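You operate a simulated robot arm through the tools that you are given. There is no shell and no other tool. Be economical: measure what you need, move in short steps, check, and stop when the job is done.

You are at the controls of a simulated robot arm. One attempt, no reset.

Task
Tip the tray's corn back into the open tub, wipe the tray's rim and restack it.
Fine: the tray is the one in the goods nest; empty it, spill hardly any; wipe it in the nest; it ends square on the tray stack, grip over grip; put the wipe back. What is to be rubbed or washed off counts as gone when no trace of it is left.

The check looks at the end state, three seconds after you hand in, the way a careful person would. Anything else that was tipped, shoved, dropped, spilled or broken makes it a failure.

Robot
A 6-joint arm with a two-finger gripper, on a carriage that runs on a rail from [-1197, -2] to [1143, 2] (x, y) and turns from -196 to 136 degrees about z. Base frame: it is fixed where the carriage stands at the start and does not move with it; the origin is on the floor, on the carriage's upright axis, x ahead of it, y to its left, z up; the surface under the hand at the start is at about z = 740. Lengths are in mm, angles in degrees, forces in N, time in s.
With the tool pointing down near the work surface it reaches from about 500 to 960 mm from the robot's upright axis, wherever it stands. Its first joint turns from -166.0 to 166.0 degrees. Places, roughly: goods nest [800, -400, 700]; open tub [1100, -400, 800]; tray [800, -600, 800]. Payload 2.54 kg.
The TCP is the grasp point between the finger pads, 23 mm short of the fingertips. In the tool frame z runs along the fingers and y along their closing line. The gripper opens to 126 mm. The gripper's body begins 82 mm behind the TCP.
Orientation is that of the tool frame in the base frame, as a unit quaternion [x, y, z, w]. With the fingers straight down and closing along the base's y, the tool's x points along the base's -x, its y along +y and its z along -z.

Tools
- The arm moves only by the tool send_rows. Its argument "series" is a list that holds one entry, the list of rows, each a list of 7 numbers: the shift along the tool's x, y, z in mm, then the turn, a rotation vector about the tool's x, y, z in degrees, then the opening in per cent of the stroke, from 0 (shut) to 100 (fully open). In form: [[[tx, ty, tz, wx, wy, wz, jaw], ...]]. A call has 1 to 10 rows; each row shifts and turns the commanded pose from where the row before left it, along the tool's axes as they then stand. Each row takes 0.2 s and may step no farther than 50 mm and 8.6 degrees from the row before; otherwise, or with a gripper value out of range, the whole call is refused. Where a pose cannot be reached the arm comes as near as it can. A force on the tool above 40 N (or 10 N above the force at the start of the call, whichever is more), or a blocked arm, ends the call early, and 0.2 s more pass. Each finger halts on what it meets, pressing with about 22 N; the grip force reading is that of the motor and also rises with nothing between the fingers. The clock runs only during rows and for 0.2 s after the last one: add rows that do not move to give the fingers time. The reply holds the time, the measured pose of the TCP, the force on the tool along the base axes, the opening and the grip force, in the units named above and with some noise, with the torque about the TCP (base axes, N m) and any sound that the robot's microphone picked up.
- Cameras (640 x 400 px; columns grow to the right, rows downward): "scene" is now at [33.7, 126.8, 1510.3]; the picture's right is [-0.82, -0.57, 0.00], its down [-0.26, 0.38, -0.89] and it looks along [0.50, -0.73, -0.47] (base axes); focal length 276 px, centre (320, 200). "wrist" rides on the gripper at [82, 14, -122] in the tool frame; the picture's right is [-0.17, 0.99, 0.00], its down [-0.79, -0.13, -0.60] and it looks along [-0.59, -0.10, 0.80] (tool axes); focal length 243 px, centre (320, 200). There is no depth. A picture from a camera that has moved, and an enlarged one, comes with that camera's place and axes in the base frame and with its lens.
- snapshot(camera): a new picture of that camera. No time passes.
- raise_lower(by): slides the trunk up (or, below 0, down) by that many mm; the arm and the scene camera ride with it, the base frame stays. It gives what a move gives, with no picture.
- base_move(legs): drives the robot by 1 to 6 legs, each [ahead, left, turn to the left] in mm, mm and degrees, along the robot's own axes; the way and the turn of a leg run together, so that a leg with both is an arc; at most 1500 mm and 180 degrees a leg. The arm and the cameras ride along, it lands a little off, and it stops where it bumps. It keeps to its track: a leg is cut to what the track allows. It gives what a move gives.
- aim_head(pan, tilt): turns the head with the scene camera to pan (to the left, within 120 degrees either way) and tilt (down, from -29 to 69), counted from straight ahead of the robot. It gives what a move gives.
- close_up(camera, box): a new picture of the part [left, top, right, bottom] of that camera's present view, enlarged. No time passes.
- close_job(): hands the job in; it is judged then, once.

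Work in short steps. Places have to be worked out from the pictures, the camera data and where the tool is seen: move nearer, look again, correct. Check each grasp and each placing, and mend what went wrong. You have 120 turns and 90 pictures in all, those below and enlarged ones among them. Open the gripper and draw the arm clear of the work before you hand the job in, unless the task says otherwise; then end with one line.

The tools are called as a command line: name --argument value ..., lists and objects as JSON in quotes. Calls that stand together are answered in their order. send_rows: Moves the arm, as the interface text tells. Its arguments: {"type":"object","properties":{"series":{"type":"array","items":{"type":"array","items":{"type":"array","items":{"type":"number"}}}}},"required":["series"]} The other tools are called the same way: raise_lower (by) slides the trunk up or down; base_move (legs) drives the base; aim_head (pan, tilt) turns the head that bears the scene camera; snapshot (camera) takes a picture; close_up (camera, box) takes an enlarged picture of a part of a camera's view; close_job () hands the job in.

At the start:

```text
time: 0.0
tool_pos: [508.0, -456.9, 1159.4]
tcp_rot: [0.001, 1.0, 0.0, 0.001]
force: [-0.3, -0.8, -0.5]
torque: [0.04, 0.02, -0.03]
width: 126.0
finger_force: 0.1
trunk travel left (down, up): [-300.0, 190.0]
robot x, y, heading: [1.1, 3.1, -0.1]
head pan, tilt: [-55.5, 27.7]
```

scene: 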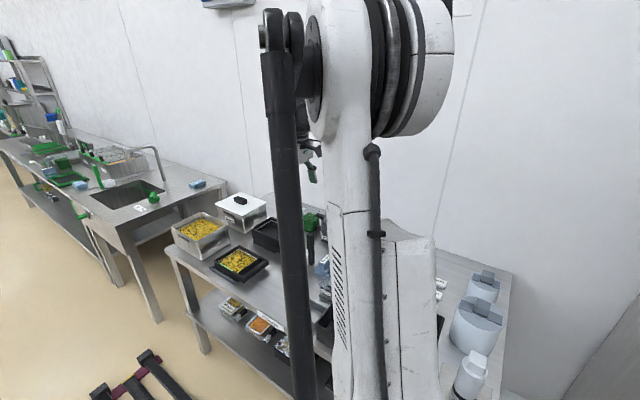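
wrist: 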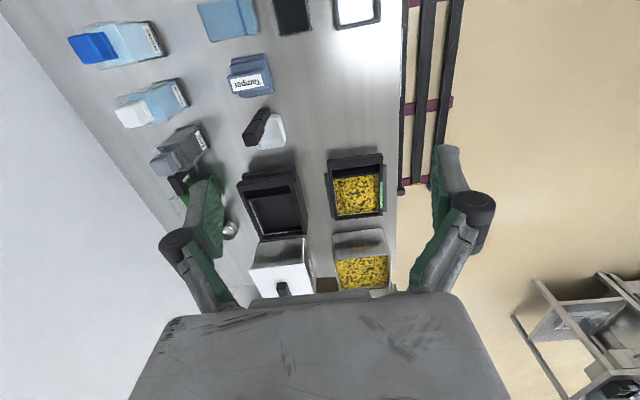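

I'll start by enlarging the work area in both views to see the tray, tub, stack and wipe.

close_up --camera "wrist" --box '[140, 100, 420, 300]'

close_up --camera "scene" --box '[150, 170, 350, 370]'

close_up --camera "wrist" --box '[40, 0, 400, 200]'

```text
2.00 times, centred on (280, 200) of wrist
camera zoom: at [425.6, -443.2, 1280.2], right [0.17, 0.99, 0.0], down [0.79, -0.13, 0.6], along [0.59, -0.1, -0.8], focal length 485 px, centre (400, 200)
```

zoom: 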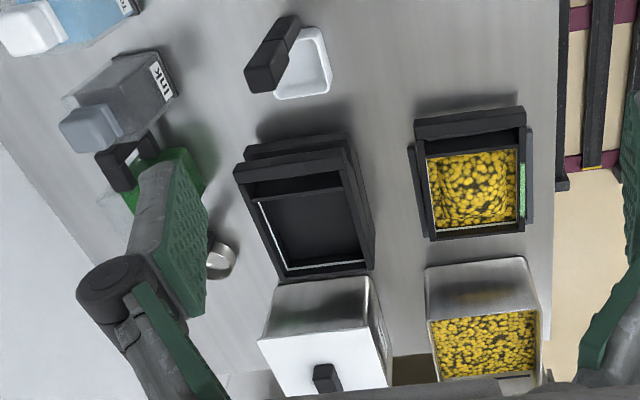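

```text
2.00 times, centred on (250, 270) of scene
camera zoom: at [33.7, 126.8, 1510.3], right [-0.82, -0.57, 0.0], down [-0.26, 0.38, -0.89], along [0.5, -0.73, -0.47], focal length 552 px, centre (460, 60)
```

zoom: 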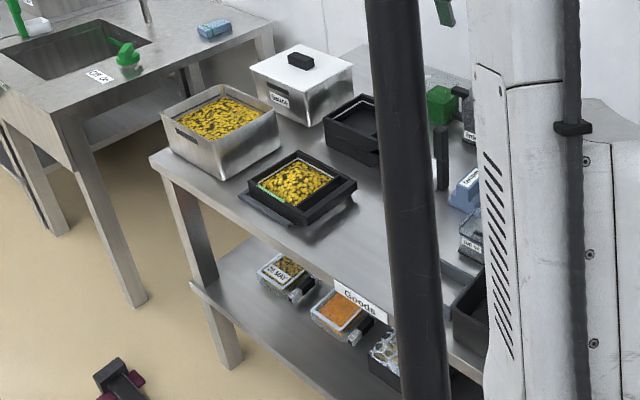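

```text
1.78 times, centred on (220, 100) of wrist
camera zoom: at [425.6, -443.2, 1280.2], right [0.17, 0.99, 0.0], down [0.79, -0.13, 0.6], along [0.59, -0.1, -0.8], focal length 431 px, centre (498, 378)
```

zoom: 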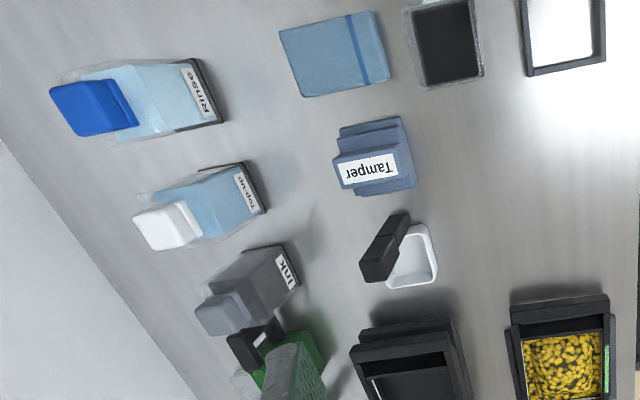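

The tray, heaped with corn, has a green smear on its left rim and a blue cloth lies at about [400,-600]. I'll go lower and nearer for a closer look at the tray.

send_rows --series '[[[-30, 0, 38, 0, 0, 0, 100], [-30, 0, 38, 0, 0, 0, 100], [-30, 0, 38, 0, 0, 0, 100], [-30, 0, 38, 0, 0, 0, 100], [-30, 0, 38, 0, 0, 0, 100]]]'

snapshot --camera "wrist"

close_up --camera "scene" --box '[150, 170, 350, 295]'

```text
time: 1.2
tool_pos: [656.1, -456.1, 971.1]
tcp_rot: [0.0, 1.0, 0.001, 0.0]
force: [0.1, 0.2, 0.7]
torque: [0.0, -0.02, -0.02]
width: 126.0
finger_force: 0.1
trunk travel left (down, up): [-300.0, 190.0]
robot x, y, heading: [1.8, -4.2, 0.2]
head pan, tilt: [-55.5, 27.7]
```

```text
84 pictures are left
camera wrist: at [575.1, -441.7, 1092.1], right [0.17, 0.99, 0.0], down [0.79, -0.13, 0.6], along [0.59, -0.1, -0.8], focal length 243 px, centre (320, 200)
```

wrist: 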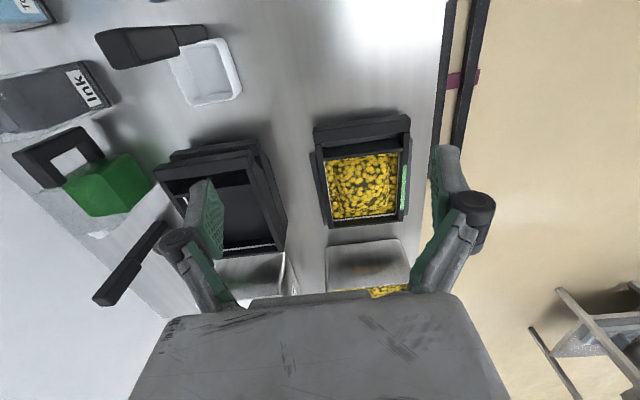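

```text
3.20 times, centred on (250, 232) of scene
camera zoom: at [33.6, 126.9, 1510.3], right [-0.82, -0.57, 0.0], down [-0.26, 0.38, -0.89], along [0.5, -0.73, -0.47], focal length 883 px, centre (544, 96)
```

zoom: 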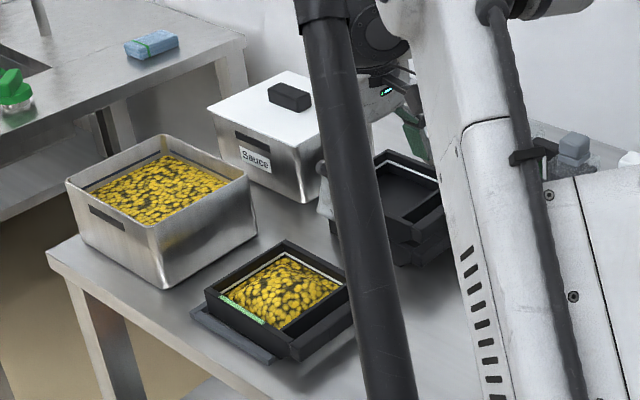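

I need details of the tray's grip bar and the nest, so I'll enlarge the tray and the stack.

close_up --camera "wrist" --box '[290, 90, 450, 240]'

close_up --camera "wrist" --box '[140, 120, 300, 270]'

```text
2.67 times, centred on (370, 165) of wrist
camera zoom: at [575.1, -441.7, 1092.1], right [0.17, 0.99, 0.0], down [0.79, -0.13, 0.6], along [0.59, -0.1, -0.8], focal length 647 px, centre (187, 293)
```

zoom: 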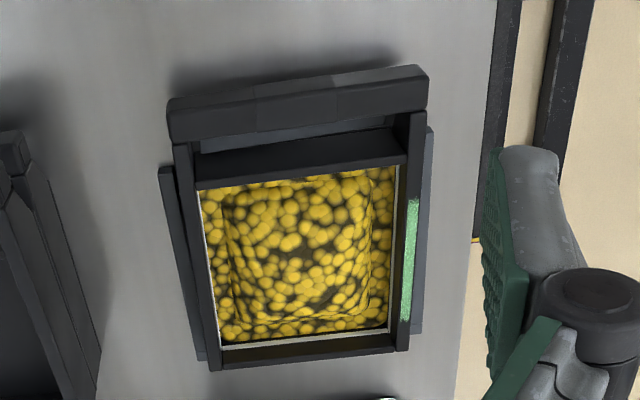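

```text
2.67 times, centred on (220, 195) of wrist
camera zoom: at [575.1, -441.7, 1092.1], right [0.17, 0.99, 0.0], down [0.79, -0.13, 0.6], along [0.59, -0.1, -0.8], focal length 647 px, centre (587, 213)
```

zoom: 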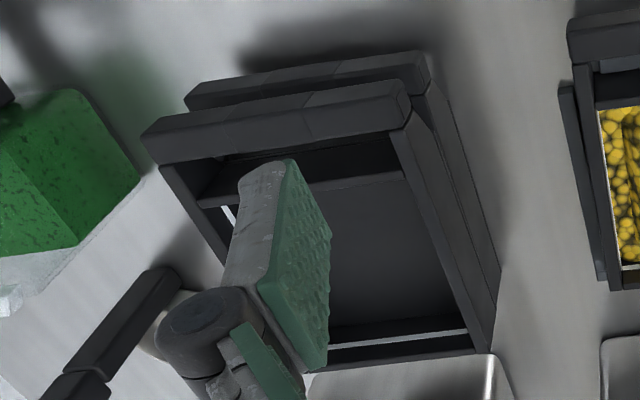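

The tray's grip is a bar on its -x side, at about x 680, y -469..-352. I'll raise the arm and drive ahead along the rail so nest, tub, stack and cloth are all within reach, then look from there.

send_rows --series '[[[40, 0, -40, 0, 0, 0, 100], [40, 0, -40, 0, 0, 0, 100], [30, 0, -40, 0, 0, 0, 100], [20, 0, -40, 0, 0, 0, 100]]]'

base_move --legs '[[450, 0, 0]]'

aim_head --pan -60 --tilt 45

snapshot --camera "scene"

```text
refused: row 1 steps farther than a row can; nothing moved
```

```text
time: 3.9
tool_pos: [1112.3, -450.8, 970.5]
tcp_rot: [-0.004, 1.0, 0.0, 0.0]
force: [0.2, -1.1, 0.4]
torque: [-0.01, -0.01, -0.01]
width: 125.9
finger_force: 0.0
trunk travel left (down, up): [-300.0, 190.0]
robot x, y, heading: [448.3, -0.4, 0.5]
head pan, tilt: [-55.5, 27.7]
```

```text
time: 4.7
tool_pos: [1112.1, -451.1, 970.3]
tcp_rot: [-0.003, 1.0, 0.0, 0.0]
force: [-0.7, 0.5, 0.3]
torque: [0.01, 0.0, 0.01]
width: 126.1
finger_force: 0.1
trunk travel left (down, up): [-300.0, 190.0]
robot x, y, heading: [454.4, 2.6, 0.7]
head pan, tilt: [-60.0, 45.0]
```

```text
80 pictures are left
camera scene: at [474.4, 132.6, 1484.2], right [-0.86, -0.51, 0.0], down [-0.36, 0.61, -0.71], along [0.36, -0.61, -0.71], focal length 276 px, centre (320, 200)
```

scene: 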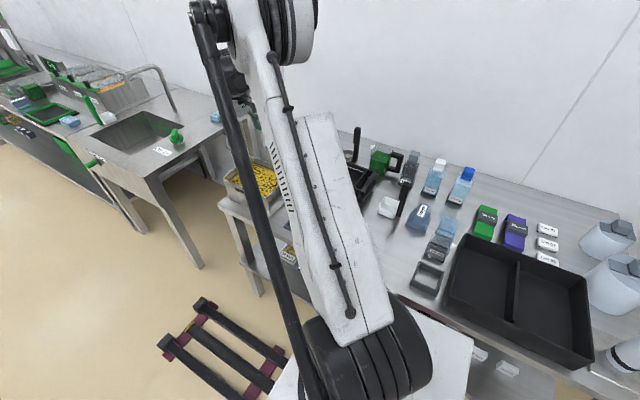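

The drive went clear although the lift was refused; smaller steps from here. I'll enlarge the table part to identify the cloth and its holder.

close_up --camera "scene" --box '[340, 130, 570, 310]'

snapshot --camera "wrist"

```text
2.22 times, centred on (455, 220) of scene
camera zoom: at [474.4, 132.6, 1484.2], right [-0.86, -0.51, 0.0], down [-0.36, 0.61, -0.71], along [0.36, -0.61, -0.71], focal length 613 px, centre (20, 156)
```

zoom: 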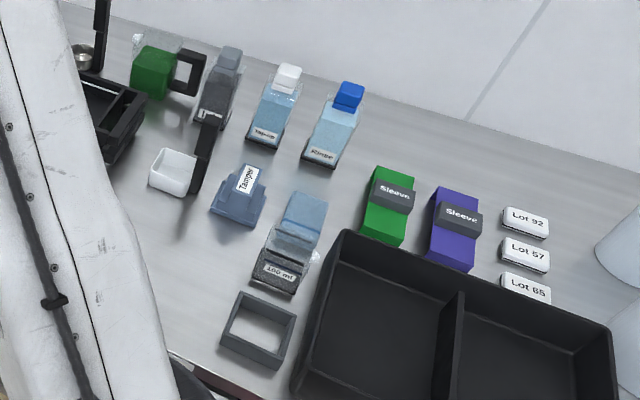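

```text
78 pictures are left
camera wrist: at [1030.3, -437.2, 1092.5], right [0.16, 0.99, 0.0], down [0.79, -0.13, 0.6], along [0.59, -0.1, -0.8], focal length 243 px, centre (320, 200)
```

wrist: 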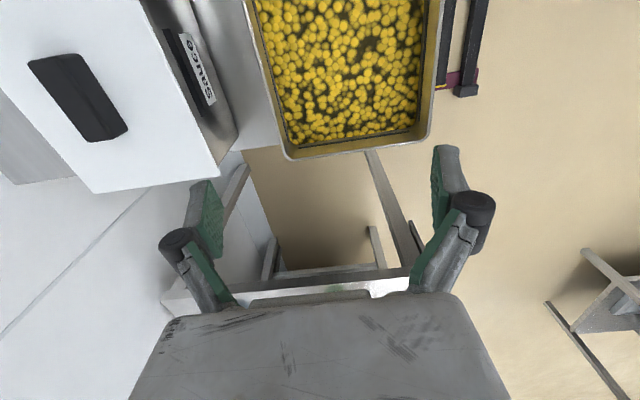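

The blue thing may be a measure rather than a cloth, and the green textured block with a black handle beside the stack may be the wipe. I'll move the arm back over the table to look at both.

send_rows --series '[[[48, -6, -6, 0, 0, 0, 100], [48, -6, -6, 0, 0, 0, 100], [48, -6, -6, 0, 0, 0, 100], [48, -6, -6, 0, 0, 0, 100], [48, -6, -6, 0, 0, 0, 100], [48, -6, -6, 0, 0, 0, 100], [48, -6, -6, 0, 0, 0, 100], [48, -6, -6, 0, 0, 0, 100], [48, -6, -6, 0, 0, 0, 100], [48, -6, -6, 0, 0, 0, 100]]]'

snapshot --camera "wrist"

snapshot --camera "scene"

```text
time: 6.9
tool_pos: [631.4, -514.3, 1028.2]
tcp_rot: [-0.004, 1.0, 0.0, 0.0]
force: [-0.4, 0.3, 0.6]
torque: [-0.02, -0.01, -0.03]
width: 126.1
finger_force: 0.0
trunk travel left (down, up): [-300.0, 190.0]
robot x, y, heading: [452.6, 4.6, 0.5]
head pan, tilt: [-60.0, 45.0]
```

```text
77 pictures are left
camera wrist: at [549.4, -500.7, 1150.1], right [0.16, 0.99, 0.0], down [0.79, -0.13, 0.6], along [0.59, -0.1, -0.8], focal length 243 px, centre (320, 200)
```

wrist: 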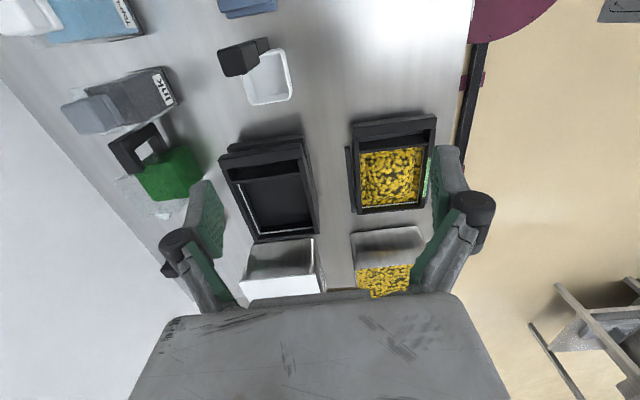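

```text
76 pictures are left
camera scene: at [474.5, 132.7, 1484.1], right [-0.86, -0.51, 0.0], down [-0.36, 0.61, -0.71], along [0.36, -0.61, -0.71], focal length 276 px, centre (320, 200)
```

scene: 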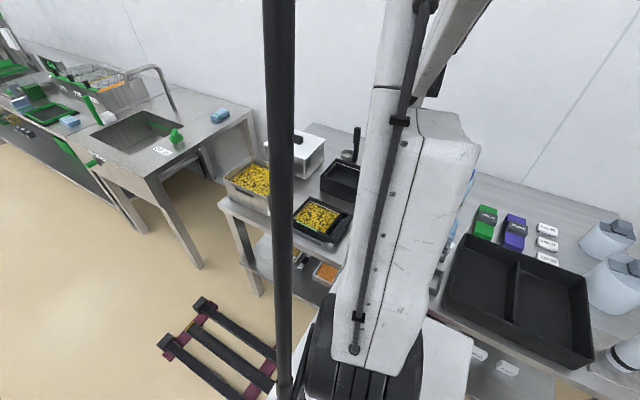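

Now I'll enlarge the tray and tub in the scene view, and the green block in the wrist view.

close_up --camera "scene" --box '[205, 110, 365, 270]'

close_up --camera "wrist" --box '[60, 50, 300, 230]'

```text
2.50 times, centred on (285, 190) of scene
camera zoom: at [474.5, 132.7, 1484.1], right [-0.86, -0.51, 0.0], down [-0.36, 0.61, -0.71], along [0.36, -0.61, -0.71], focal length 690 px, centre (408, 225)
```

zoom: 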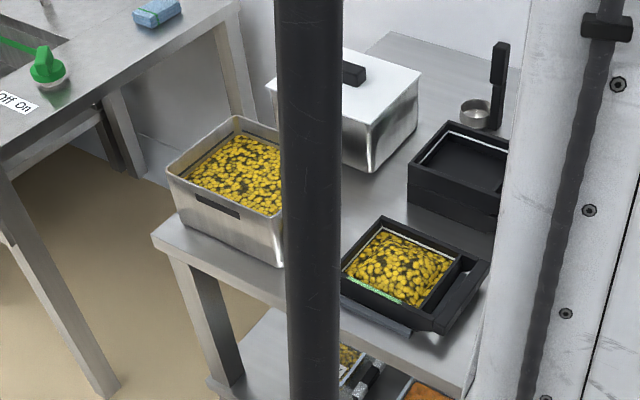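

```text
2.22 times, centred on (180, 140) of wrist
camera zoom: at [549.4, -500.7, 1150.1], right [0.16, 0.99, 0.0], down [0.79, -0.13, 0.6], along [0.59, -0.1, -0.8], focal length 539 px, centre (631, 333)
```

zoom: 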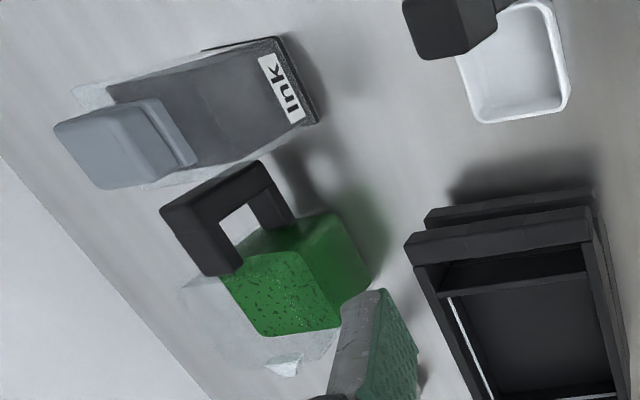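

The green block looks like a jug of green liquid with a handle. I'll move back to view the blue thing near [400,-600] from above.

send_rows --series '[[[48, -8, 0, 0, 0, 0, 100], [48, -8, 0, 0, 0, 0, 100], [48, -8, 0, 0, 0, 0, 100], [48, -8, 0, 0, 0, 0, 100], [48, -8, 0, 0, 0, 0, 100], [40, -8, 10, 0, 0, 0, 100]]]'

snapshot --camera "wrist"

close_up --camera "wrist" --box '[160, 60, 400, 220]'

snapshot --camera "scene"

```text
time: 8.3
tool_pos: [351.8, -562.0, 1022.1]
tcp_rot: [-0.004, 1.0, -0.001, 0.0]
force: [-0.2, -0.4, -0.6]
torque: [-0.01, -0.01, -0.01]
width: 126.0
finger_force: 0.0
trunk travel left (down, up): [-300.0, 190.0]
robot x, y, heading: [448.8, 3.8, 0.4]
head pan, tilt: [-60.0, 45.0]
```

```text
73 pictures are left
camera wrist: at [270.0, -549.5, 1143.4], right [0.16, 0.99, 0.0], down [0.79, -0.13, 0.6], along [0.59, -0.1, -0.8], focal length 243 px, centre (320, 200)
```

wrist: 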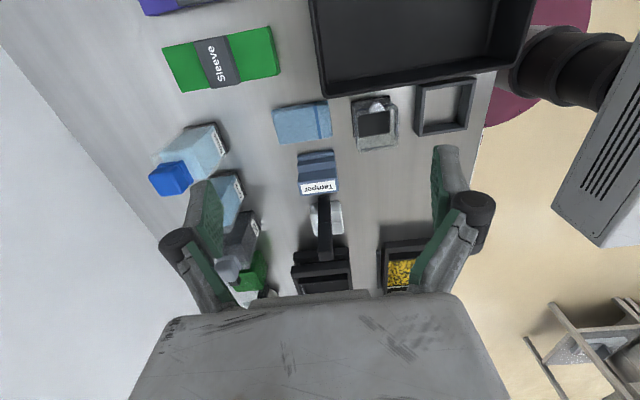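

```text
2.50 times, centred on (280, 140) of wrist
camera zoom: at [270.0, -549.5, 1143.4], right [0.16, 0.99, 0.0], down [0.79, -0.13, 0.6], along [0.59, -0.1, -0.8], focal length 606 px, centre (420, 350)
```

zoom: 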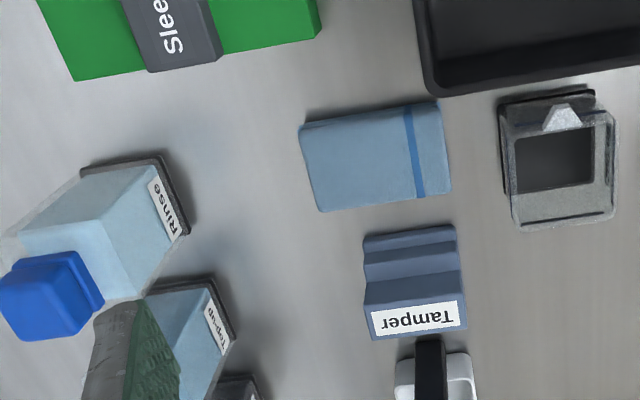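

```text
71 pictures are left
camera scene: at [474.4, 132.9, 1484.1], right [-0.86, -0.51, 0.0], down [-0.36, 0.61, -0.71], along [0.36, -0.61, -0.71], focal length 276 px, centre (320, 200)
```

scene: 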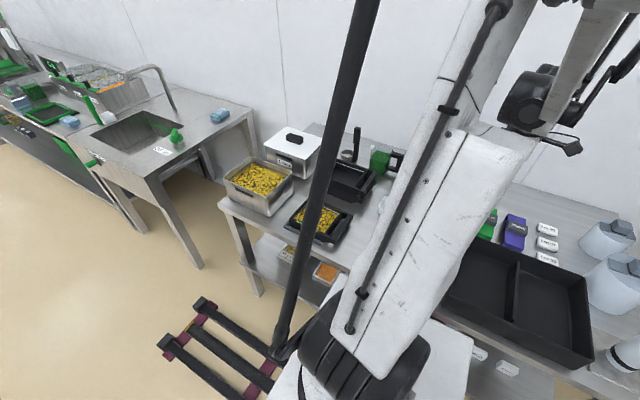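

The blue folded pad at about [399,-600] is the wipe. Now I'll enlarge the tray and tub, which the scene camera sees clear.

close_up --camera "scene" --box '[278, 180, 368, 250]'

close_up --camera "scene" --box '[210, 120, 410, 250]'

```text
5.71 times, centred on (323, 215) of scene
camera zoom: at [474.4, 132.9, 1484.1], right [-0.86, -0.51, 0.0], down [-0.36, 0.61, -0.71], along [0.36, -0.61, -0.71], focal length 1576 px, centre (303, 114)
```

zoom: 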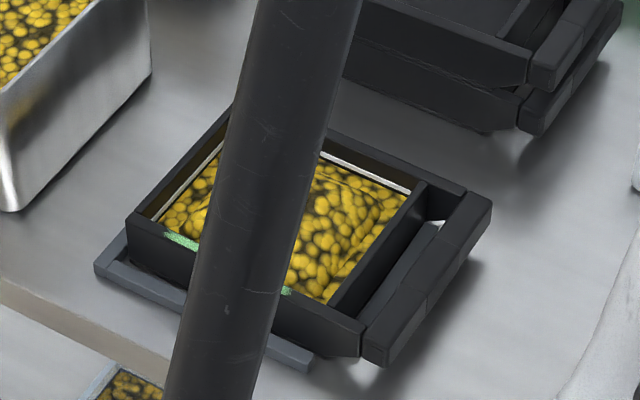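

```text
3.08 times, centred on (310, 185) of scene
camera zoom: at [474.4, 132.9, 1484.1], right [-0.86, -0.51, 0.0], down [-0.36, 0.61, -0.71], along [0.36, -0.61, -0.71], focal length 849 px, centre (351, 246)
```

zoom: 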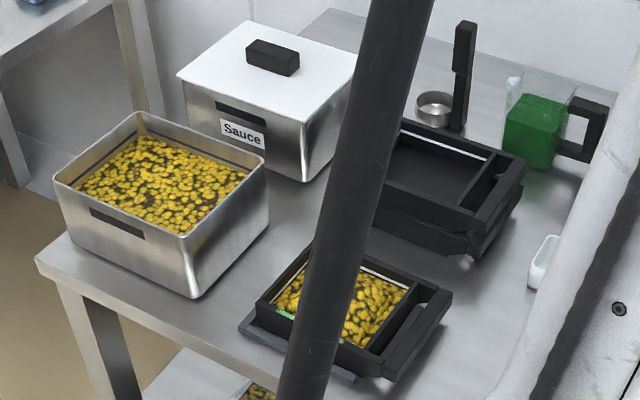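

Geometry so far: tray top z≈770, spanning x 690–880 and y −472..−347; its grip bar is about 17 mm thick at x≈697–714 with a ~20 mm gap behind. The tub rim is at z≈838, x 965–1150, y −498..−340. I'll set the carriage at about x=350 so all places lie within reach, and turn the gripper to close along x.

base_move --legs '[[-100, 0, 0]]'

send_rows --series '[[[-30, 30, 0, 0, 0, 0, 100], [-30, 30, 0, 0, 0, 0, 100], [-40, 20, 0, 0, 0, 0, 100], [-45, 0, 0, 0, 0, 0, 100], [-45, 0, 0, 0, 0, 0, 100], [-45, 0, 0, 0, 0, 0, 100], [-45, 0, 0, 0, 0, 0, 100], [-45, 0, 0, 0, 0, 0, 100], [-45, 0, 0, 0, 0, 0, 100]]]'

send_rows --series '[[[0, 0, 0, 0, 0, 8.2, 100], [0, 0, 0, 0, 0, 8.2, 100], [0, 0, 0, 0, 0, 8.2, 100], [0, 0, 0, 0, 0, 8.2, 100], [0, 0, 0, 0, 0, 8.2, 100], [0, 0, 0, 0, 0, 8.2, 100], [0, 0, 0, 0, 0, 8.2, 100], [0, 0, 0, 0, 0, 8.2, 100], [0, 0, 0, 0, 0, 8.2, 100], [0, 0, 0, 0, 0, 8.2, 100]]]'

```text
time: 9.5
tool_pos: [250.4, -563.0, 1022.4]
tcp_rot: [-0.002, 1.0, 0.001, 0.0]
force: [-0.3, -0.7, 0.3]
torque: [0.01, -0.01, 0.03]
width: 126.1
finger_force: 0.1
trunk travel left (down, up): [-300.0, 190.0]
robot x, y, heading: [351.4, -0.0, -0.1]
head pan, tilt: [-60.0, 45.0]
```

```text
time: 11.5
tool_pos: [618.5, -480.8, 1021.5]
tcp_rot: [-0.003, 1.0, 0.001, 0.001]
force: [0.5, 0.1, -0.3]
torque: [0.0, 0.03, 0.01]
width: 125.7
finger_force: 0.0
trunk travel left (down, up): [-300.0, 190.0]
robot x, y, heading: [353.6, -0.7, 0.4]
head pan, tilt: [-60.0, 45.0]
```

```text
time: 13.7
tool_pos: [620.9, -482.5, 1021.5]
tcp_rot: [0.655, 0.756, -0.001, 0.0]
force: [1.0, -1.3, -0.4]
torque: [0.01, -0.03, 0.04]
width: 126.4
finger_force: 0.1
trunk travel left (down, up): [-300.0, 190.0]
robot x, y, heading: [351.8, 1.4, 0.3]
head pan, tilt: [-60.0, 45.0]
```

The turn works. Before touching the tray I'll rehearse the pouring pose in free air: above the tub, tool yawed so the tray's far end would face the robot.

send_rows --series '[[[8, 40, -14, 0, 0, 0, 100], [8, 40, -14, 0, 0, 0, 100], [8, 40, -14, 0, 0, 0, 100], [8, 40, -14, 0, 0, 0, 100], [8, 40, -14, 0, 0, 0, 100], [8, 40, -14, 0, 0, 0, 100], [8, 40, -14, 0, 0, 0, 100], [8, 40, -14, 0, 0, 0, 100], [8, 40, -14, 0, 0, 0, 100]]]'

send_rows --series '[[[0, 0, 0, 0, 0, -8.5, 100], [0, 0, 0, 0, 0, -8.5, 100], [0, 0, 0, 0, 0, -8.5, 100], [0, 0, 0, 0, 0, -8.5, 100], [0, 0, 0, 0, 0, -8.5, 100], [0, 0, 0, 0, 0, -8.5, 100], [0, 0, 0, 0, 0, -8.5, 100], [0, 0, 0, 0, 0, -8.5, 100], [0, 0, 0, 0, 0, -8.5, 100], [0, 0, 0, 0, 0, -8.5, 100]]]'

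send_rows --series '[[[0, 0, 0, 0, 0, -8, 100], [0, 0, 0, 0, 0, -8, 100], [0, 0, 0, 0, 0, -8, 100], [0, 0, 0, 0, 0, -8, 100], [0, 0, 0, 0, 0, -8, 100], [0, 0, 0, 0, 0, -8, 100], [0, 0, 0, 0, 0, -8, 100]]]'

```text
time: 15.7
tool_pos: [967.1, -354.7, 1148.7]
tcp_rot: [0.654, 0.757, 0.0, 0.0]
force: [0.1, 0.5, -0.9]
torque: [0.03, 0.01, 0.01]
width: 125.8
finger_force: 0.0
trunk travel left (down, up): [-300.0, 190.0]
robot x, y, heading: [353.0, 1.3, 0.7]
head pan, tilt: [-60.0, 45.0]
```

```text
time: 17.9
tool_pos: [965.4, -359.3, 1147.4]
tcp_rot: [-0.031, 1.0, -0.001, 0.0]
force: [-0.2, -0.1, -0.4]
torque: [0.03, -0.04, 0.0]
width: 126.4
finger_force: 0.0
trunk travel left (down, up): [-300.0, 190.0]
robot x, y, heading: [352.7, -0.6, 0.1]
head pan, tilt: [-60.0, 45.0]
```

```text
time: 19.5
tool_pos: [967.1, -359.3, 1146.3]
tcp_rot: [-0.496, 0.869, 0.0, 0.0]
force: [0.9, 0.5, -0.2]
torque: [-0.03, -0.03, -0.01]
width: 126.2
finger_force: 0.0
trunk travel left (down, up): [-300.0, 190.0]
robot x, y, heading: [349.9, 1.6, 0.3]
head pan, tilt: [-60.0, 45.0]
```

Yaw reached exactly. Now the pitch: tool swings from down to outward and then up.

send_rows --series '[[[0, 0, 0, 8.5, 0, 0, 100], [0, 0, 0, 8.5, 0, 0, 100], [0, 0, 0, 8.5, 0, 0, 100], [0, 0, 0, 8.5, 0, 0, 100], [0, 0, 0, 8.5, 0, 0, 100], [0, 0, 0, 8.5, 0, 0, 100], [0, 0, 0, 8.5, 0, 0, 100], [0, 0, 0, 8.5, 0, 0, 100], [0, 0, 0, 8.5, 0, 0, 100], [0, 0, 0, 8.5, 0, 0, 100]]]'

send_rows --series '[[[0, 0, 0, 8.5, 0, 0, 100], [0, 0, 0, 8.5, 0, 0, 100], [0, 0, 0, 8.5, 0, 0, 100], [0, 0, 0, 8.5, 0, 0, 100], [0, 0, 0, 8.5, 0, 0, 100], [0, 0, 0, 8.5, 0, 0, 100]]]'

snapshot --camera "scene"

```text
time: 21.7
tool_pos: [965.1, -358.2, 1148.0]
tcp_rot: [-0.365, 0.641, -0.587, 0.335]
force: [-0.4, 0.5, -0.3]
torque: [0.01, 0.04, 0.01]
width: 126.2
finger_force: 0.0
trunk travel left (down, up): [-300.0, 190.0]
robot x, y, heading: [347.6, -1.1, 0.3]
head pan, tilt: [-60.0, 45.0]
```

```text
time: 23.1
tool_pos: [967.4, -361.3, 1149.2]
tcp_rot: [0.184, -0.325, 0.806, -0.459]
force: [0.8, 0.0, 0.2]
torque: [0.01, 0.01, -0.01]
width: 126.0
finger_force: 0.0
out of reach, approached as far as the arm can: row 1
trunk travel left (down, up): [-300.0, 190.0]
robot x, y, heading: [352.9, 1.2, 0.6]
head pan, tilt: [-60.0, 45.0]
```

```text
68 pictures are left
camera scene: at [372.8, 132.7, 1484.1], right [-0.86, -0.5, 0.0], down [-0.36, 0.61, -0.71], along [0.36, -0.61, -0.71], focal length 276 px, centre (320, 200)
```

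scene: 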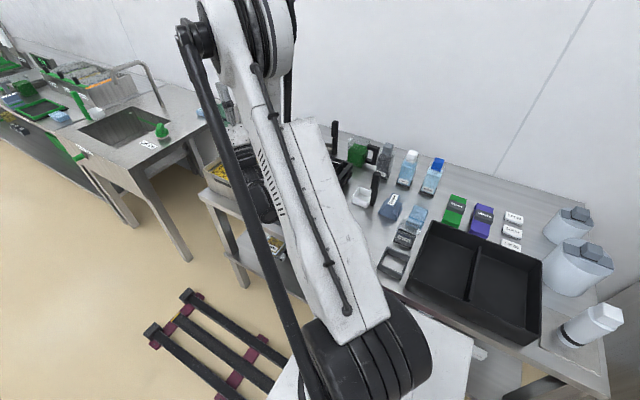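

Pitch of 136° is reachable; only one row near 90° was flagged. I'll swing back, lower to the real pouring height and rehearse that stretch again.

send_rows --series '[[[0, 0, 0, -8.5, 0, 0, 100], [0, 0, 0, -8.5, 0, 0, 100], [0, 0, 0, -8.5, 0, 0, 100], [0, 0, 0, -8.5, 0, 0, 100], [0, 0, 0, -8.5, 0, 0, 100], [0, 0, 0, -8.5, 0, 0, 100]]]'

send_rows --series '[[[0, 40, 0, 0, 0, 0, 100], [0, 40, 0, 0, 0, 0, 100], [0, 40, 0, 0, 0, 0, 100]]]'

send_rows --series '[[[0, 0, 0, 5, 0, 0, 100], [0, 0, 0, 5, 0, 0, 100], [0, 0, 0, 5, 0, 0, 100], [0, 0, 0, 5, 0, 0, 100], [0, 0, 0, 5, 0, 0, 100], [0, 0, 0, 5, 0, 0, 100], [0, 0, 0, 5, 0, 0, 100], [0, 0, 0, 5, 0, 0, 100], [0, 0, 0, 5, 0, 0, 100], [0, 0, 0, 5, 0, 0, 100]]]'

snapshot --camera "wrist"

```text
time: 24.5
tool_pos: [962.5, -364.0, 1148.1]
tcp_rot: [-0.345, 0.625, -0.613, 0.339]
force: [0.3, 0.2, -2.0]
torque: [-0.01, 0.04, -0.02]
width: 126.2
finger_force: 0.0
out of reach, approached as far as the arm can: row 6
trunk travel left (down, up): [-300.0, 190.0]
robot x, y, heading: [352.8, 0.7, 0.4]
head pan, tilt: [-60.0, 45.0]
```

```text
time: 25.3
tool_pos: [966.6, -365.3, 1036.3]
tcp_rot: [-0.345, 0.624, -0.613, 0.339]
force: [0.3, -0.1, -0.5]
torque: [0.02, 0.01, 0.0]
width: 125.7
finger_force: 0.0
out of reach, approached as far as the arm can: row 3
trunk travel left (down, up): [-300.0, 190.0]
robot x, y, heading: [350.8, 2.7, 0.3]
head pan, tilt: [-60.0, 45.0]
```

```text
time: 27.5
tool_pos: [1007.1, -390.5, 1091.5]
tcp_rot: [0.169, -0.306, 0.82, -0.454]
force: [-1.3, 0.1, 0.6]
torque: [0.0, 0.0, -0.02]
width: 125.8
finger_force: 0.0
out of reach, approached as far as the arm can: row 1, 2, 3, 4, 5, 6, 7
trunk travel left (down, up): [-300.0, 190.0]
robot x, y, heading: [354.3, 0.6, 0.4]
head pan, tilt: [-60.0, 45.0]
```

```text
67 pictures are left
camera wrist: at [904.7, -422.5, 989.5], right [0.72, -0.26, -0.65], down [0.0, 0.93, -0.36], along [0.7, 0.26, 0.67], focal length 243 px, centre (320, 200)
```

wrist: 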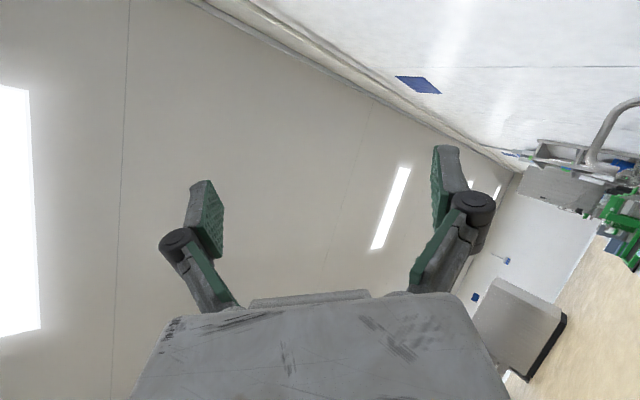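

At this trunk height the arm runs short at low pours. I'll pitch back, raise the hand, lower the trunk by 200 mm and rehearse again.

send_rows --series '[[[0, 0, 0, -8.5, 0, 0, 100], [0, 0, 0, -8.5, 0, 0, 100], [0, 0, 0, -8.5, 0, 0, 100], [0, 0, 0, -8.5, 0, 0, 100], [0, 0, 0, -8.5, 0, 0, 100], [0, 0, 0, -8.5, 0, 0, 100], [0, 0, 0, -8.5, 0, 0, 100], [0, 0, 0, -8.5, 0, 0, 100], [0, 0, 0, -8.5, 0, 0, 100]]]'

send_rows --series '[[[0, -37, -21, 0, 0, 0, 100], [0, -37, -21, 0, 0, 0, 100], [0, -37, -21, 0, 0, 0, 100], [0, -37, -21, 0, 0, 0, 100]]]'

raise_lower --by -200

```text
time: 29.5
tool_pos: [1007.2, -389.6, 1088.5]
tcp_rot: [-0.413, 0.749, -0.453, 0.25]
force: [-0.7, -0.8, -0.1]
torque: [0.03, 0.02, -0.01]
width: 126.0
finger_force: 0.0
trunk travel left (down, up): [-300.0, 190.0]
robot x, y, heading: [350.9, 0.3, 0.0]
head pan, tilt: [-60.0, 45.0]
```

```text
time: 30.5
tool_pos: [1002.8, -388.0, 1257.7]
tcp_rot: [-0.414, 0.748, -0.453, 0.251]
force: [-0.4, -1.0, -0.3]
torque: [-0.02, -0.02, -0.01]
width: 125.9
finger_force: 0.0
trunk travel left (down, up): [-300.0, 190.0]
robot x, y, heading: [352.8, -0.2, 0.3]
head pan, tilt: [-60.0, 45.0]
```

```text
time: 32.7
tool_pos: [1003.7, -387.2, 1059.0]
tcp_rot: [-0.413, 0.748, -0.454, 0.251]
force: [0.0, 0.3, -0.3]
torque: [0.01, 0.04, 0.01]
width: 126.0
finger_force: 0.0
trunk travel left (down, up): [-100.0, 390.0]
robot x, y, heading: [352.5, 0.3, 0.3]
head pan, tilt: [-60.0, 45.0]
```

Now rehearse the pitch at the lowered trunk.

send_rows --series '[[[0, 0, 0, 8.5, 0, 0, 100], [0, 0, 0, 8.5, 0, 0, 100], [0, 0, 0, 8.5, 0, 0, 100], [0, 0, 0, 8.5, 0, 0, 100], [0, 0, 0, 8.5, 0, 0, 100], [0, 0, 0, 8.5, 0, 0, 100], [0, 0, 0, 8.5, 0, 0, 100], [0, 0, 0, 8.5, 0, 0, 100], [0, 0, 0, 8.5, 0, 0, 100]]]'

snapshot --camera "scene"

```text
time: 34.7
tool_pos: [1002.0, -386.8, 1057.7]
tcp_rot: [0.169, -0.306, 0.82, -0.454]
force: [-0.8, 1.5, 0.0]
torque: [0.06, 0.1, -0.02]
width: 126.0
finger_force: 0.1
trunk travel left (down, up): [-100.0, 390.0]
robot x, y, heading: [350.9, 2.8, 0.0]
head pan, tilt: [-60.0, 45.0]
```

```text
66 pictures are left
camera scene: at [372.5, 132.9, 1284.1], right [-0.86, -0.5, 0.0], down [-0.36, 0.61, -0.71], along [0.36, -0.61, -0.71], focal length 276 px, centre (320, 200)
```

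scene: 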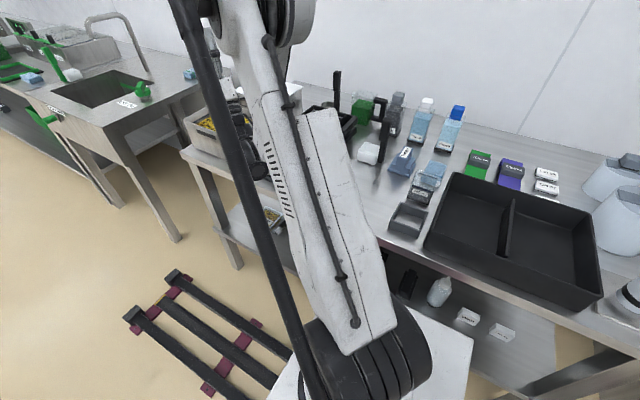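

The pose is smooth with the trunk 200 lower. I'll swing back to tool-down and go to the tray.

send_rows --series '[[[0, 0, 0, -8.5, 0, 0, 100], [0, 0, 0, -8.5, 0, 0, 100], [0, 0, 0, -8.5, 0, 0, 100], [0, 0, 0, -8.5, 0, 0, 100], [0, 0, 0, -8.5, 0, 0, 100], [0, 0, 0, -8.5, 0, 0, 100], [0, 0, 0, -8.5, 0, 0, 100], [0, 0, 0, -8.5, 0, 0, 100], [0, 0, 0, -8.5, 0, 0, 100], [0, 0, 0, -8.5, 0, 0, 100]]]'

send_rows --series '[[[0, 0, 0, -8.5, 0, 0, 100], [0, 0, 0, -8.5, 0, 0, 100], [0, 0, 0, -8.5, 0, 0, 100], [0, 0, 0, -8.5, 0, 0, 100], [0, 0, 0, -8.5, 0, 0, 100], [0, 0, 0, -8.5, 0, 0, 100], [0, 0, 0, -3, 0, 0, 100]]]'

send_rows --series '[[[0, 0, 0, 0, 0, 8.5, 100], [0, 0, 0, 0, 0, 8.5, 100], [0, 0, 0, 0, 0, 8.5, 100], [0, 0, 0, 0, 0, 8.5, 100], [0, 0, 0, 0, 0, 8.5, 100], [0, 0, 0, 0, 0, 8.5, 100], [0, 0, 0, 0, 0, 8.5, 100], [0, 0, 0, 0, 0, 8.5, 100], [0, 0, 0, 0, 0, 8.5, 100], [0, 0, 0, 0, 0, 8.5, 100]]]'

send_rows --series '[[[0, 0, 0, 0, 0, 8.5, 100], [0, 0, 0, 0, 0, 8.5, 100], [0, 0, 0, 0, 0, 8.5, 100], [0, 0, 0, 0, 0, 8.5, 100], [0, 0, 0, 0, 0, 8.5, 100], [0, 0, 0, 0, 0, 8.5, 100], [0, 0, 0, 0, 0, 8.5, 100]]]'

```text
time: 36.9
tool_pos: [1002.6, -388.0, 1057.7]
tcp_rot: [-0.431, 0.781, -0.396, 0.218]
force: [-0.8, 0.9, 0.1]
torque: [0.01, 0.01, 0.01]
width: 125.7
finger_force: 0.1
trunk travel left (down, up): [-100.0, 390.0]
robot x, y, heading: [348.3, 1.2, 0.2]
head pan, tilt: [-60.0, 45.0]
```

```text
time: 38.5
tool_pos: [1001.3, -388.5, 1057.5]
tcp_rot: [-0.484, 0.875, 0.001, -0.001]
force: [0.0, 0.4, 0.3]
torque: [-0.01, -0.01, 0.02]
width: 125.9
finger_force: 0.0
trunk travel left (down, up): [-100.0, 390.0]
robot x, y, heading: [351.1, 3.2, 0.4]
head pan, tilt: [-60.0, 45.0]
```

```text
time: 40.7
tool_pos: [1002.3, -386.9, 1059.0]
tcp_rot: [0.236, 0.972, 0.0, 0.0]
force: [0.8, 1.0, 0.0]
torque: [0.0, 0.0, 0.02]
width: 126.0
finger_force: 0.0
trunk travel left (down, up): [-100.0, 390.0]
robot x, y, heading: [347.9, -1.4, 0.2]
head pan, tilt: [-60.0, 45.0]
```

```text
time: 42.3
tool_pos: [1003.8, -388.3, 1058.4]
tcp_rot: [0.687, 0.727, 0.0, 0.0]
force: [-0.2, 0.2, 0.2]
torque: [0.0, -0.01, -0.01]
width: 126.0
finger_force: 0.2
trunk travel left (down, up): [-100.0, 390.0]
robot x, y, heading: [349.7, -1.1, 0.1]
head pan, tilt: [-60.0, 45.0]
```

Nearly aligned; the last 3.3° and a move to about 90 mm above the grip bar, then look.

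send_rows --series '[[[0, 0, 0, 0, 0, 3.3, 100], [-3, -45, 15, 0, 0, 0, 100], [-3, -45, 15, 0, 0, 0, 100], [-3, -43, 25, 0, 0, 0, 100], [-3, -43, 25, 0, 0, 0, 100], [-3, -43, 25, 0, 0, 0, 100], [-3, -43, 25, 0, 0, 0, 100], [-4, -36, 30, 0, 0, 0, 100], [0, 0, 38, 0, 0, 0, 100]]]'

snapshot --camera "wrist"

snapshot --camera "scene"

```text
time: 44.3
tool_pos: [704.1, -408.9, 859.4]
tcp_rot: [0.707, 0.708, -0.001, 0.0]
force: [0.2, 0.6, 0.1]
torque: [-0.03, -0.07, 0.0]
width: 125.7
finger_force: 0.1
trunk travel left (down, up): [-100.0, 390.0]
robot x, y, heading: [352.4, 1.4, 0.2]
head pan, tilt: [-60.0, 45.0]
```

```text
65 pictures are left
camera wrist: at [717.8, -326.5, 982.1], right [0.99, -0.16, 0.0], down [-0.13, -0.79, 0.6], along [-0.1, -0.59, -0.8], focal length 243 px, centre (320, 200)
```

wrist: 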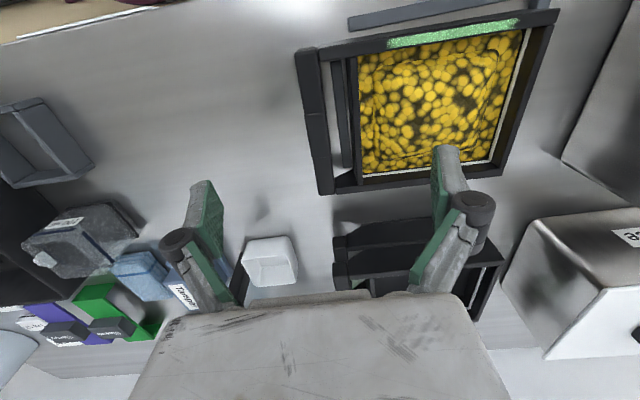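

```text
64 pictures are left
camera scene: at [372.6, 132.9, 1284.1], right [-0.86, -0.5, 0.0], down [-0.36, 0.61, -0.71], along [0.36, -0.61, -0.71], focal length 276 px, centre (320, 200)
```

scene: 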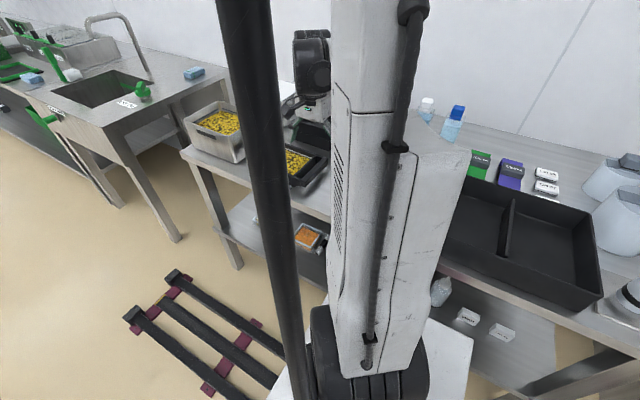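

TCP projects right onto the bar at its mid-length. I'll enlarge to check the gap and bar depth.

close_up --camera "wrist" --box '[270, 0, 430, 210]'

```text
1.90 times, centred on (350, 105) of wrist
camera zoom: at [717.8, -326.5, 982.1], right [0.99, -0.16, 0.0], down [-0.13, -0.79, 0.6], along [-0.1, -0.59, -0.8], focal length 462 px, centre (263, 381)
```

zoom: 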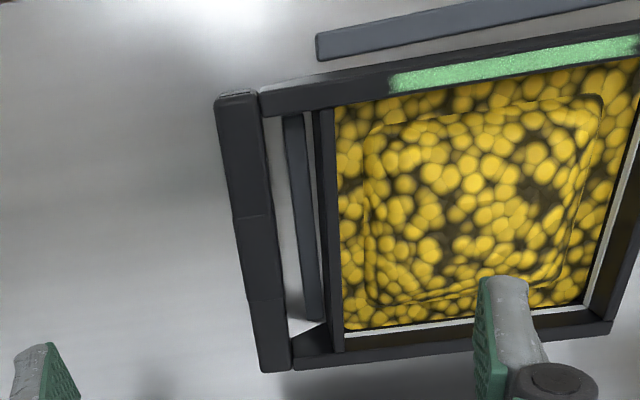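

Bar spans x≈692–710 with the tray wall from x≈733, and a low nest strip lies in the gap. I'll centre on x=701, narrow the jaws to about 30 mm and descend in steps.

send_rows --series '[[[0, -3, 0, 0, 0, 0, 24], [0, 0, 20, 0, 0, 0, 24], [0, 0, 20, 0, 0, 0, 24], [0, 0, 10, 0, 0, 0, 24], [0, 0, 5, 0, 0, 0, 24]]]'

snapshot --camera "wrist"

close_up --camera "scene" --box '[270, 90, 360, 200]'

```text
time: 45.5
tool_pos: [701.7, -409.1, 805.9]
tcp_rot: [0.707, 0.708, 0.0, 0.0]
force: [-0.1, -0.3, 0.9]
torque: [0.01, 0.02, 0.01]
width: 30.3
finger_force: 0.0
trunk travel left (down, up): [-100.0, 390.0]
robot x, y, heading: [345.4, -3.7, 0.2]
head pan, tilt: [-60.0, 45.0]
```

```text
62 pictures are left
camera wrist: at [716.0, -326.9, 927.1], right [0.99, -0.16, 0.0], down [-0.13, -0.79, 0.6], along [-0.1, -0.59, -0.8], focal length 243 px, centre (320, 200)
```

wrist: 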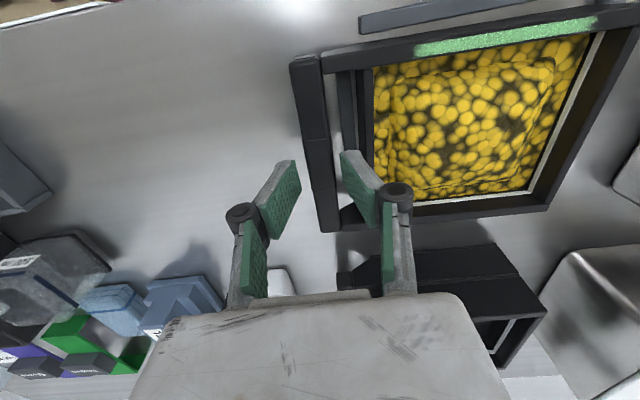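

```text
3.64 times, centred on (315, 145) of scene
camera zoom: at [372.9, 132.5, 1284.1], right [-0.86, -0.5, 0.0], down [-0.36, 0.61, -0.71], along [0.36, -0.61, -0.71], focal length 1003 px, centre (338, 400)
```

zoom: 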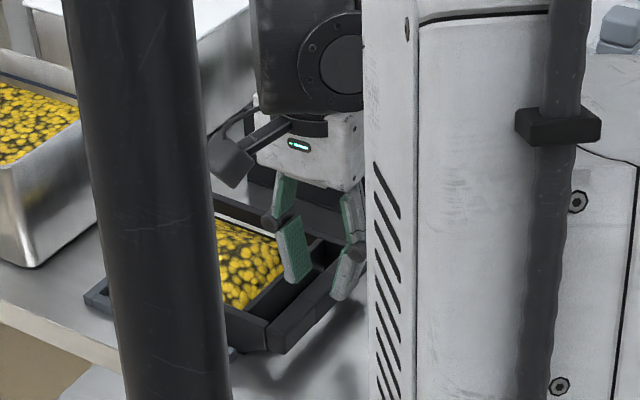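

Fingers straddle the bar line. Descending to put tips just below the bar top, then look.

send_rows --series '[[[0, 0, 8, 0, 0, 0, 24], [0, 0, 7, 0, 0, 0, 24]]]'

close_up --camera "wrist" --box '[230, 30, 420, 240]'

```text
time: 46.1
tool_pos: [701.0, -409.6, 789.5]
tcp_rot: [0.707, 0.707, 0.0, 0.001]
force: [0.1, -0.3, -0.1]
torque: [0.02, 0.01, -0.01]
width: 30.0
finger_force: 0.1
trunk travel left (down, up): [-100.0, 390.0]
robot x, y, heading: [351.4, 2.0, 0.2]
head pan, tilt: [-60.0, 45.0]
```

```text
1.90 times, centred on (325, 135) of wrist
camera zoom: at [715.2, -327.1, 912.4], right [0.99, -0.16, 0.0], down [-0.13, -0.79, 0.6], along [-0.1, -0.59, -0.8], focal length 462 px, centre (310, 324)
```

zoom: 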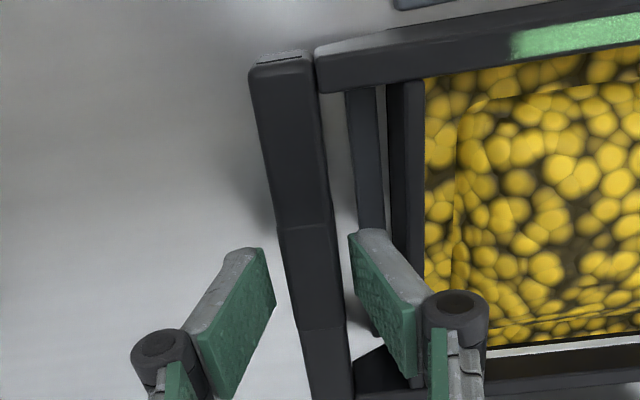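

Both fingers straddle the bar with the inner one in the gap. Down another 13 mm, watching force.

send_rows --series '[[[0, 0, 5, 0, 0, 0, 24], [0, 0, 5, 0, 0, 0, 24], [0, 0, 4, 0, 0, 0, 24]]]'

close_up --camera "wrist" --box '[230, 30, 420, 240]'

close_up --camera "scene" --box '[280, 120, 340, 200]'

```text
time: 46.9
tool_pos: [700.8, -410.0, 777.1]
tcp_rot: [0.706, 0.708, 0.0, 0.0]
force: [-1.6, 0.1, 1.6]
torque: [0.01, -0.03, 0.0]
width: 29.9
finger_force: 0.2
trunk travel left (down, up): [-100.0, 390.0]
robot x, y, heading: [351.3, -1.2, 0.3]
head pan, tilt: [-60.0, 45.0]
```

```text
1.90 times, centred on (325, 135) of wrist
camera zoom: at [714.6, -327.1, 898.5], right [0.99, -0.16, 0.0], down [-0.13, -0.79, 0.6], along [-0.1, -0.59, -0.8], focal length 462 px, centre (310, 324)
```

zoom: 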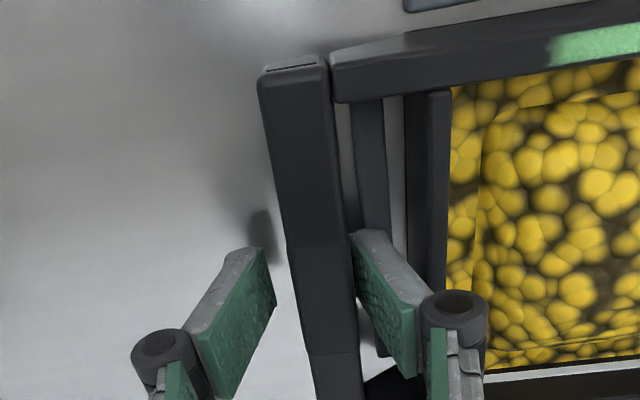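

```text
5.00 times, centred on (310, 160) of scene
camera zoom: at [372.8, 132.5, 1284.1], right [-0.86, -0.5, 0.0], down [-0.36, 0.61, -0.71], along [0.36, -0.61, -0.71], focal length 1379 px, centre (370, 400)
```

zoom: 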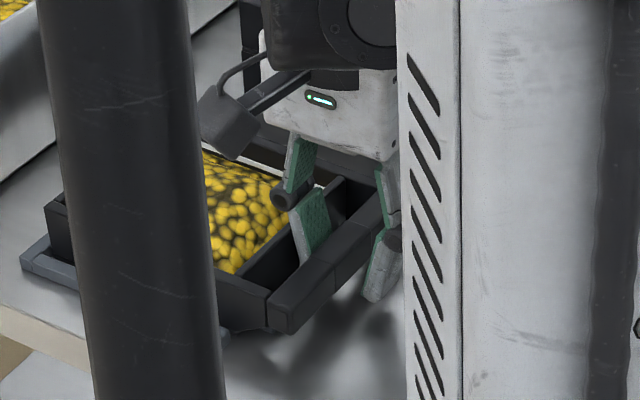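

The bar sits slightly toward the inner finger; shift 2 mm to +x, go 5 mm deeper, then close.

send_rows --series '[[[0, 2, 0, 0, 0, 0, 24], [0, 0, 3, 0, 0, 0, 24], [0, 0, 2, 0, 0, 0, 24]]]'

send_rows --series '[[[0, 0, 0, 0, 0, 0, 10], [0, 0, 0, 0, 0, 0, 0], [0, 0, 0, 0, 0, 0, 0], [0, 0, 0, 0, 0, 0, 0]]]'

close_up --camera "wrist" --box '[230, 30, 420, 240]'

```text
time: 47.7
tool_pos: [701.7, -410.2, 773.4]
tcp_rot: [0.708, 0.706, 0.0, 0.001]
force: [-10.9, -2.7, 35.3]
torque: [0.05, -1.5, -0.18]
width: 28.1
finger_force: 0.0
trunk travel left (down, up): [-100.0, 390.0]
robot x, y, heading: [349.3, -3.9, 0.2]
head pan, tilt: [-60.0, 45.0]
```

```text
time: 48.2
tool_pos: [706.7, -410.9, 773.4]
tcp_rot: [0.707, 0.707, 0.001, 0.003]
force: [7.5, 0.3, 26.2]
torque: [-0.13, -1.82, -0.55]
width: 16.4
finger_force: 22.6
trunk travel left (down, up): [-100.0, 390.0]
robot x, y, heading: [349.9, 0.5, 0.0]
head pan, tilt: [-60.0, 45.0]
stopped in row 2: the force on the tool passed its limit at 49 N (the readings are from after the stop); the commanded pose is now the measured one
```

```text
1.90 times, centred on (325, 135) of wrist
camera zoom: at [719.5, -327.1, 894.3], right [0.99, -0.16, 0.01], down [-0.13, -0.79, 0.6], along [-0.09, -0.59, -0.8], focal length 462 px, centre (310, 324)
```

zoom: 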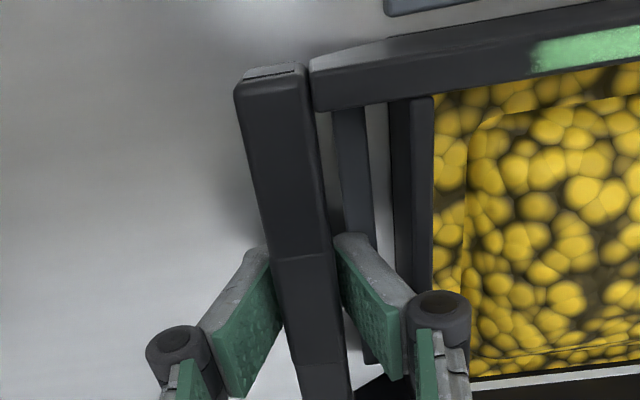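

The bar is gripped (16 mm), but the inner finger presses on the nest strip with 26 N. I'll loosen, rise 3 mm and grip again.

send_rows --series '[[[0, 0, 0, 0, 0, 0, 19], [0, 0, -3, 0, 0, 0, 19], [0, 0, 0, 0, 0, 0, 19]]]'

send_rows --series '[[[0, 0, 0, 0, 0, 0, 10], [0, 0, 0, 0, 0, 0, 0], [0, 0, 0, 0, 0, 0, 0], [0, 0, 0, 0, 0, 0, 0]]]'

```text
time: 49.0
tool_pos: [704.9, -410.3, 774.8]
tcp_rot: [0.707, 0.708, 0.0, 0.001]
force: [-5.6, -3.0, 1.6]
torque: [-0.09, -0.34, -0.16]
width: 22.2
finger_force: 0.1
trunk travel left (down, up): [-100.0, 390.0]
robot x, y, heading: [351.4, 2.0, 0.4]
head pan, tilt: [-60.0, 45.0]
```

```text
time: 50.0
tool_pos: [706.0, -410.2, 775.5]
tcp_rot: [0.706, 0.708, 0.002, 0.001]
force: [1.8, 1.0, 4.5]
torque: [-0.1, -0.95, 0.14]
width: 15.4
finger_force: 21.6
trunk travel left (down, up): [-100.0, 390.0]
robot x, y, heading: [350.7, 0.5, 0.4]
head pan, tilt: [-60.0, 45.0]
```

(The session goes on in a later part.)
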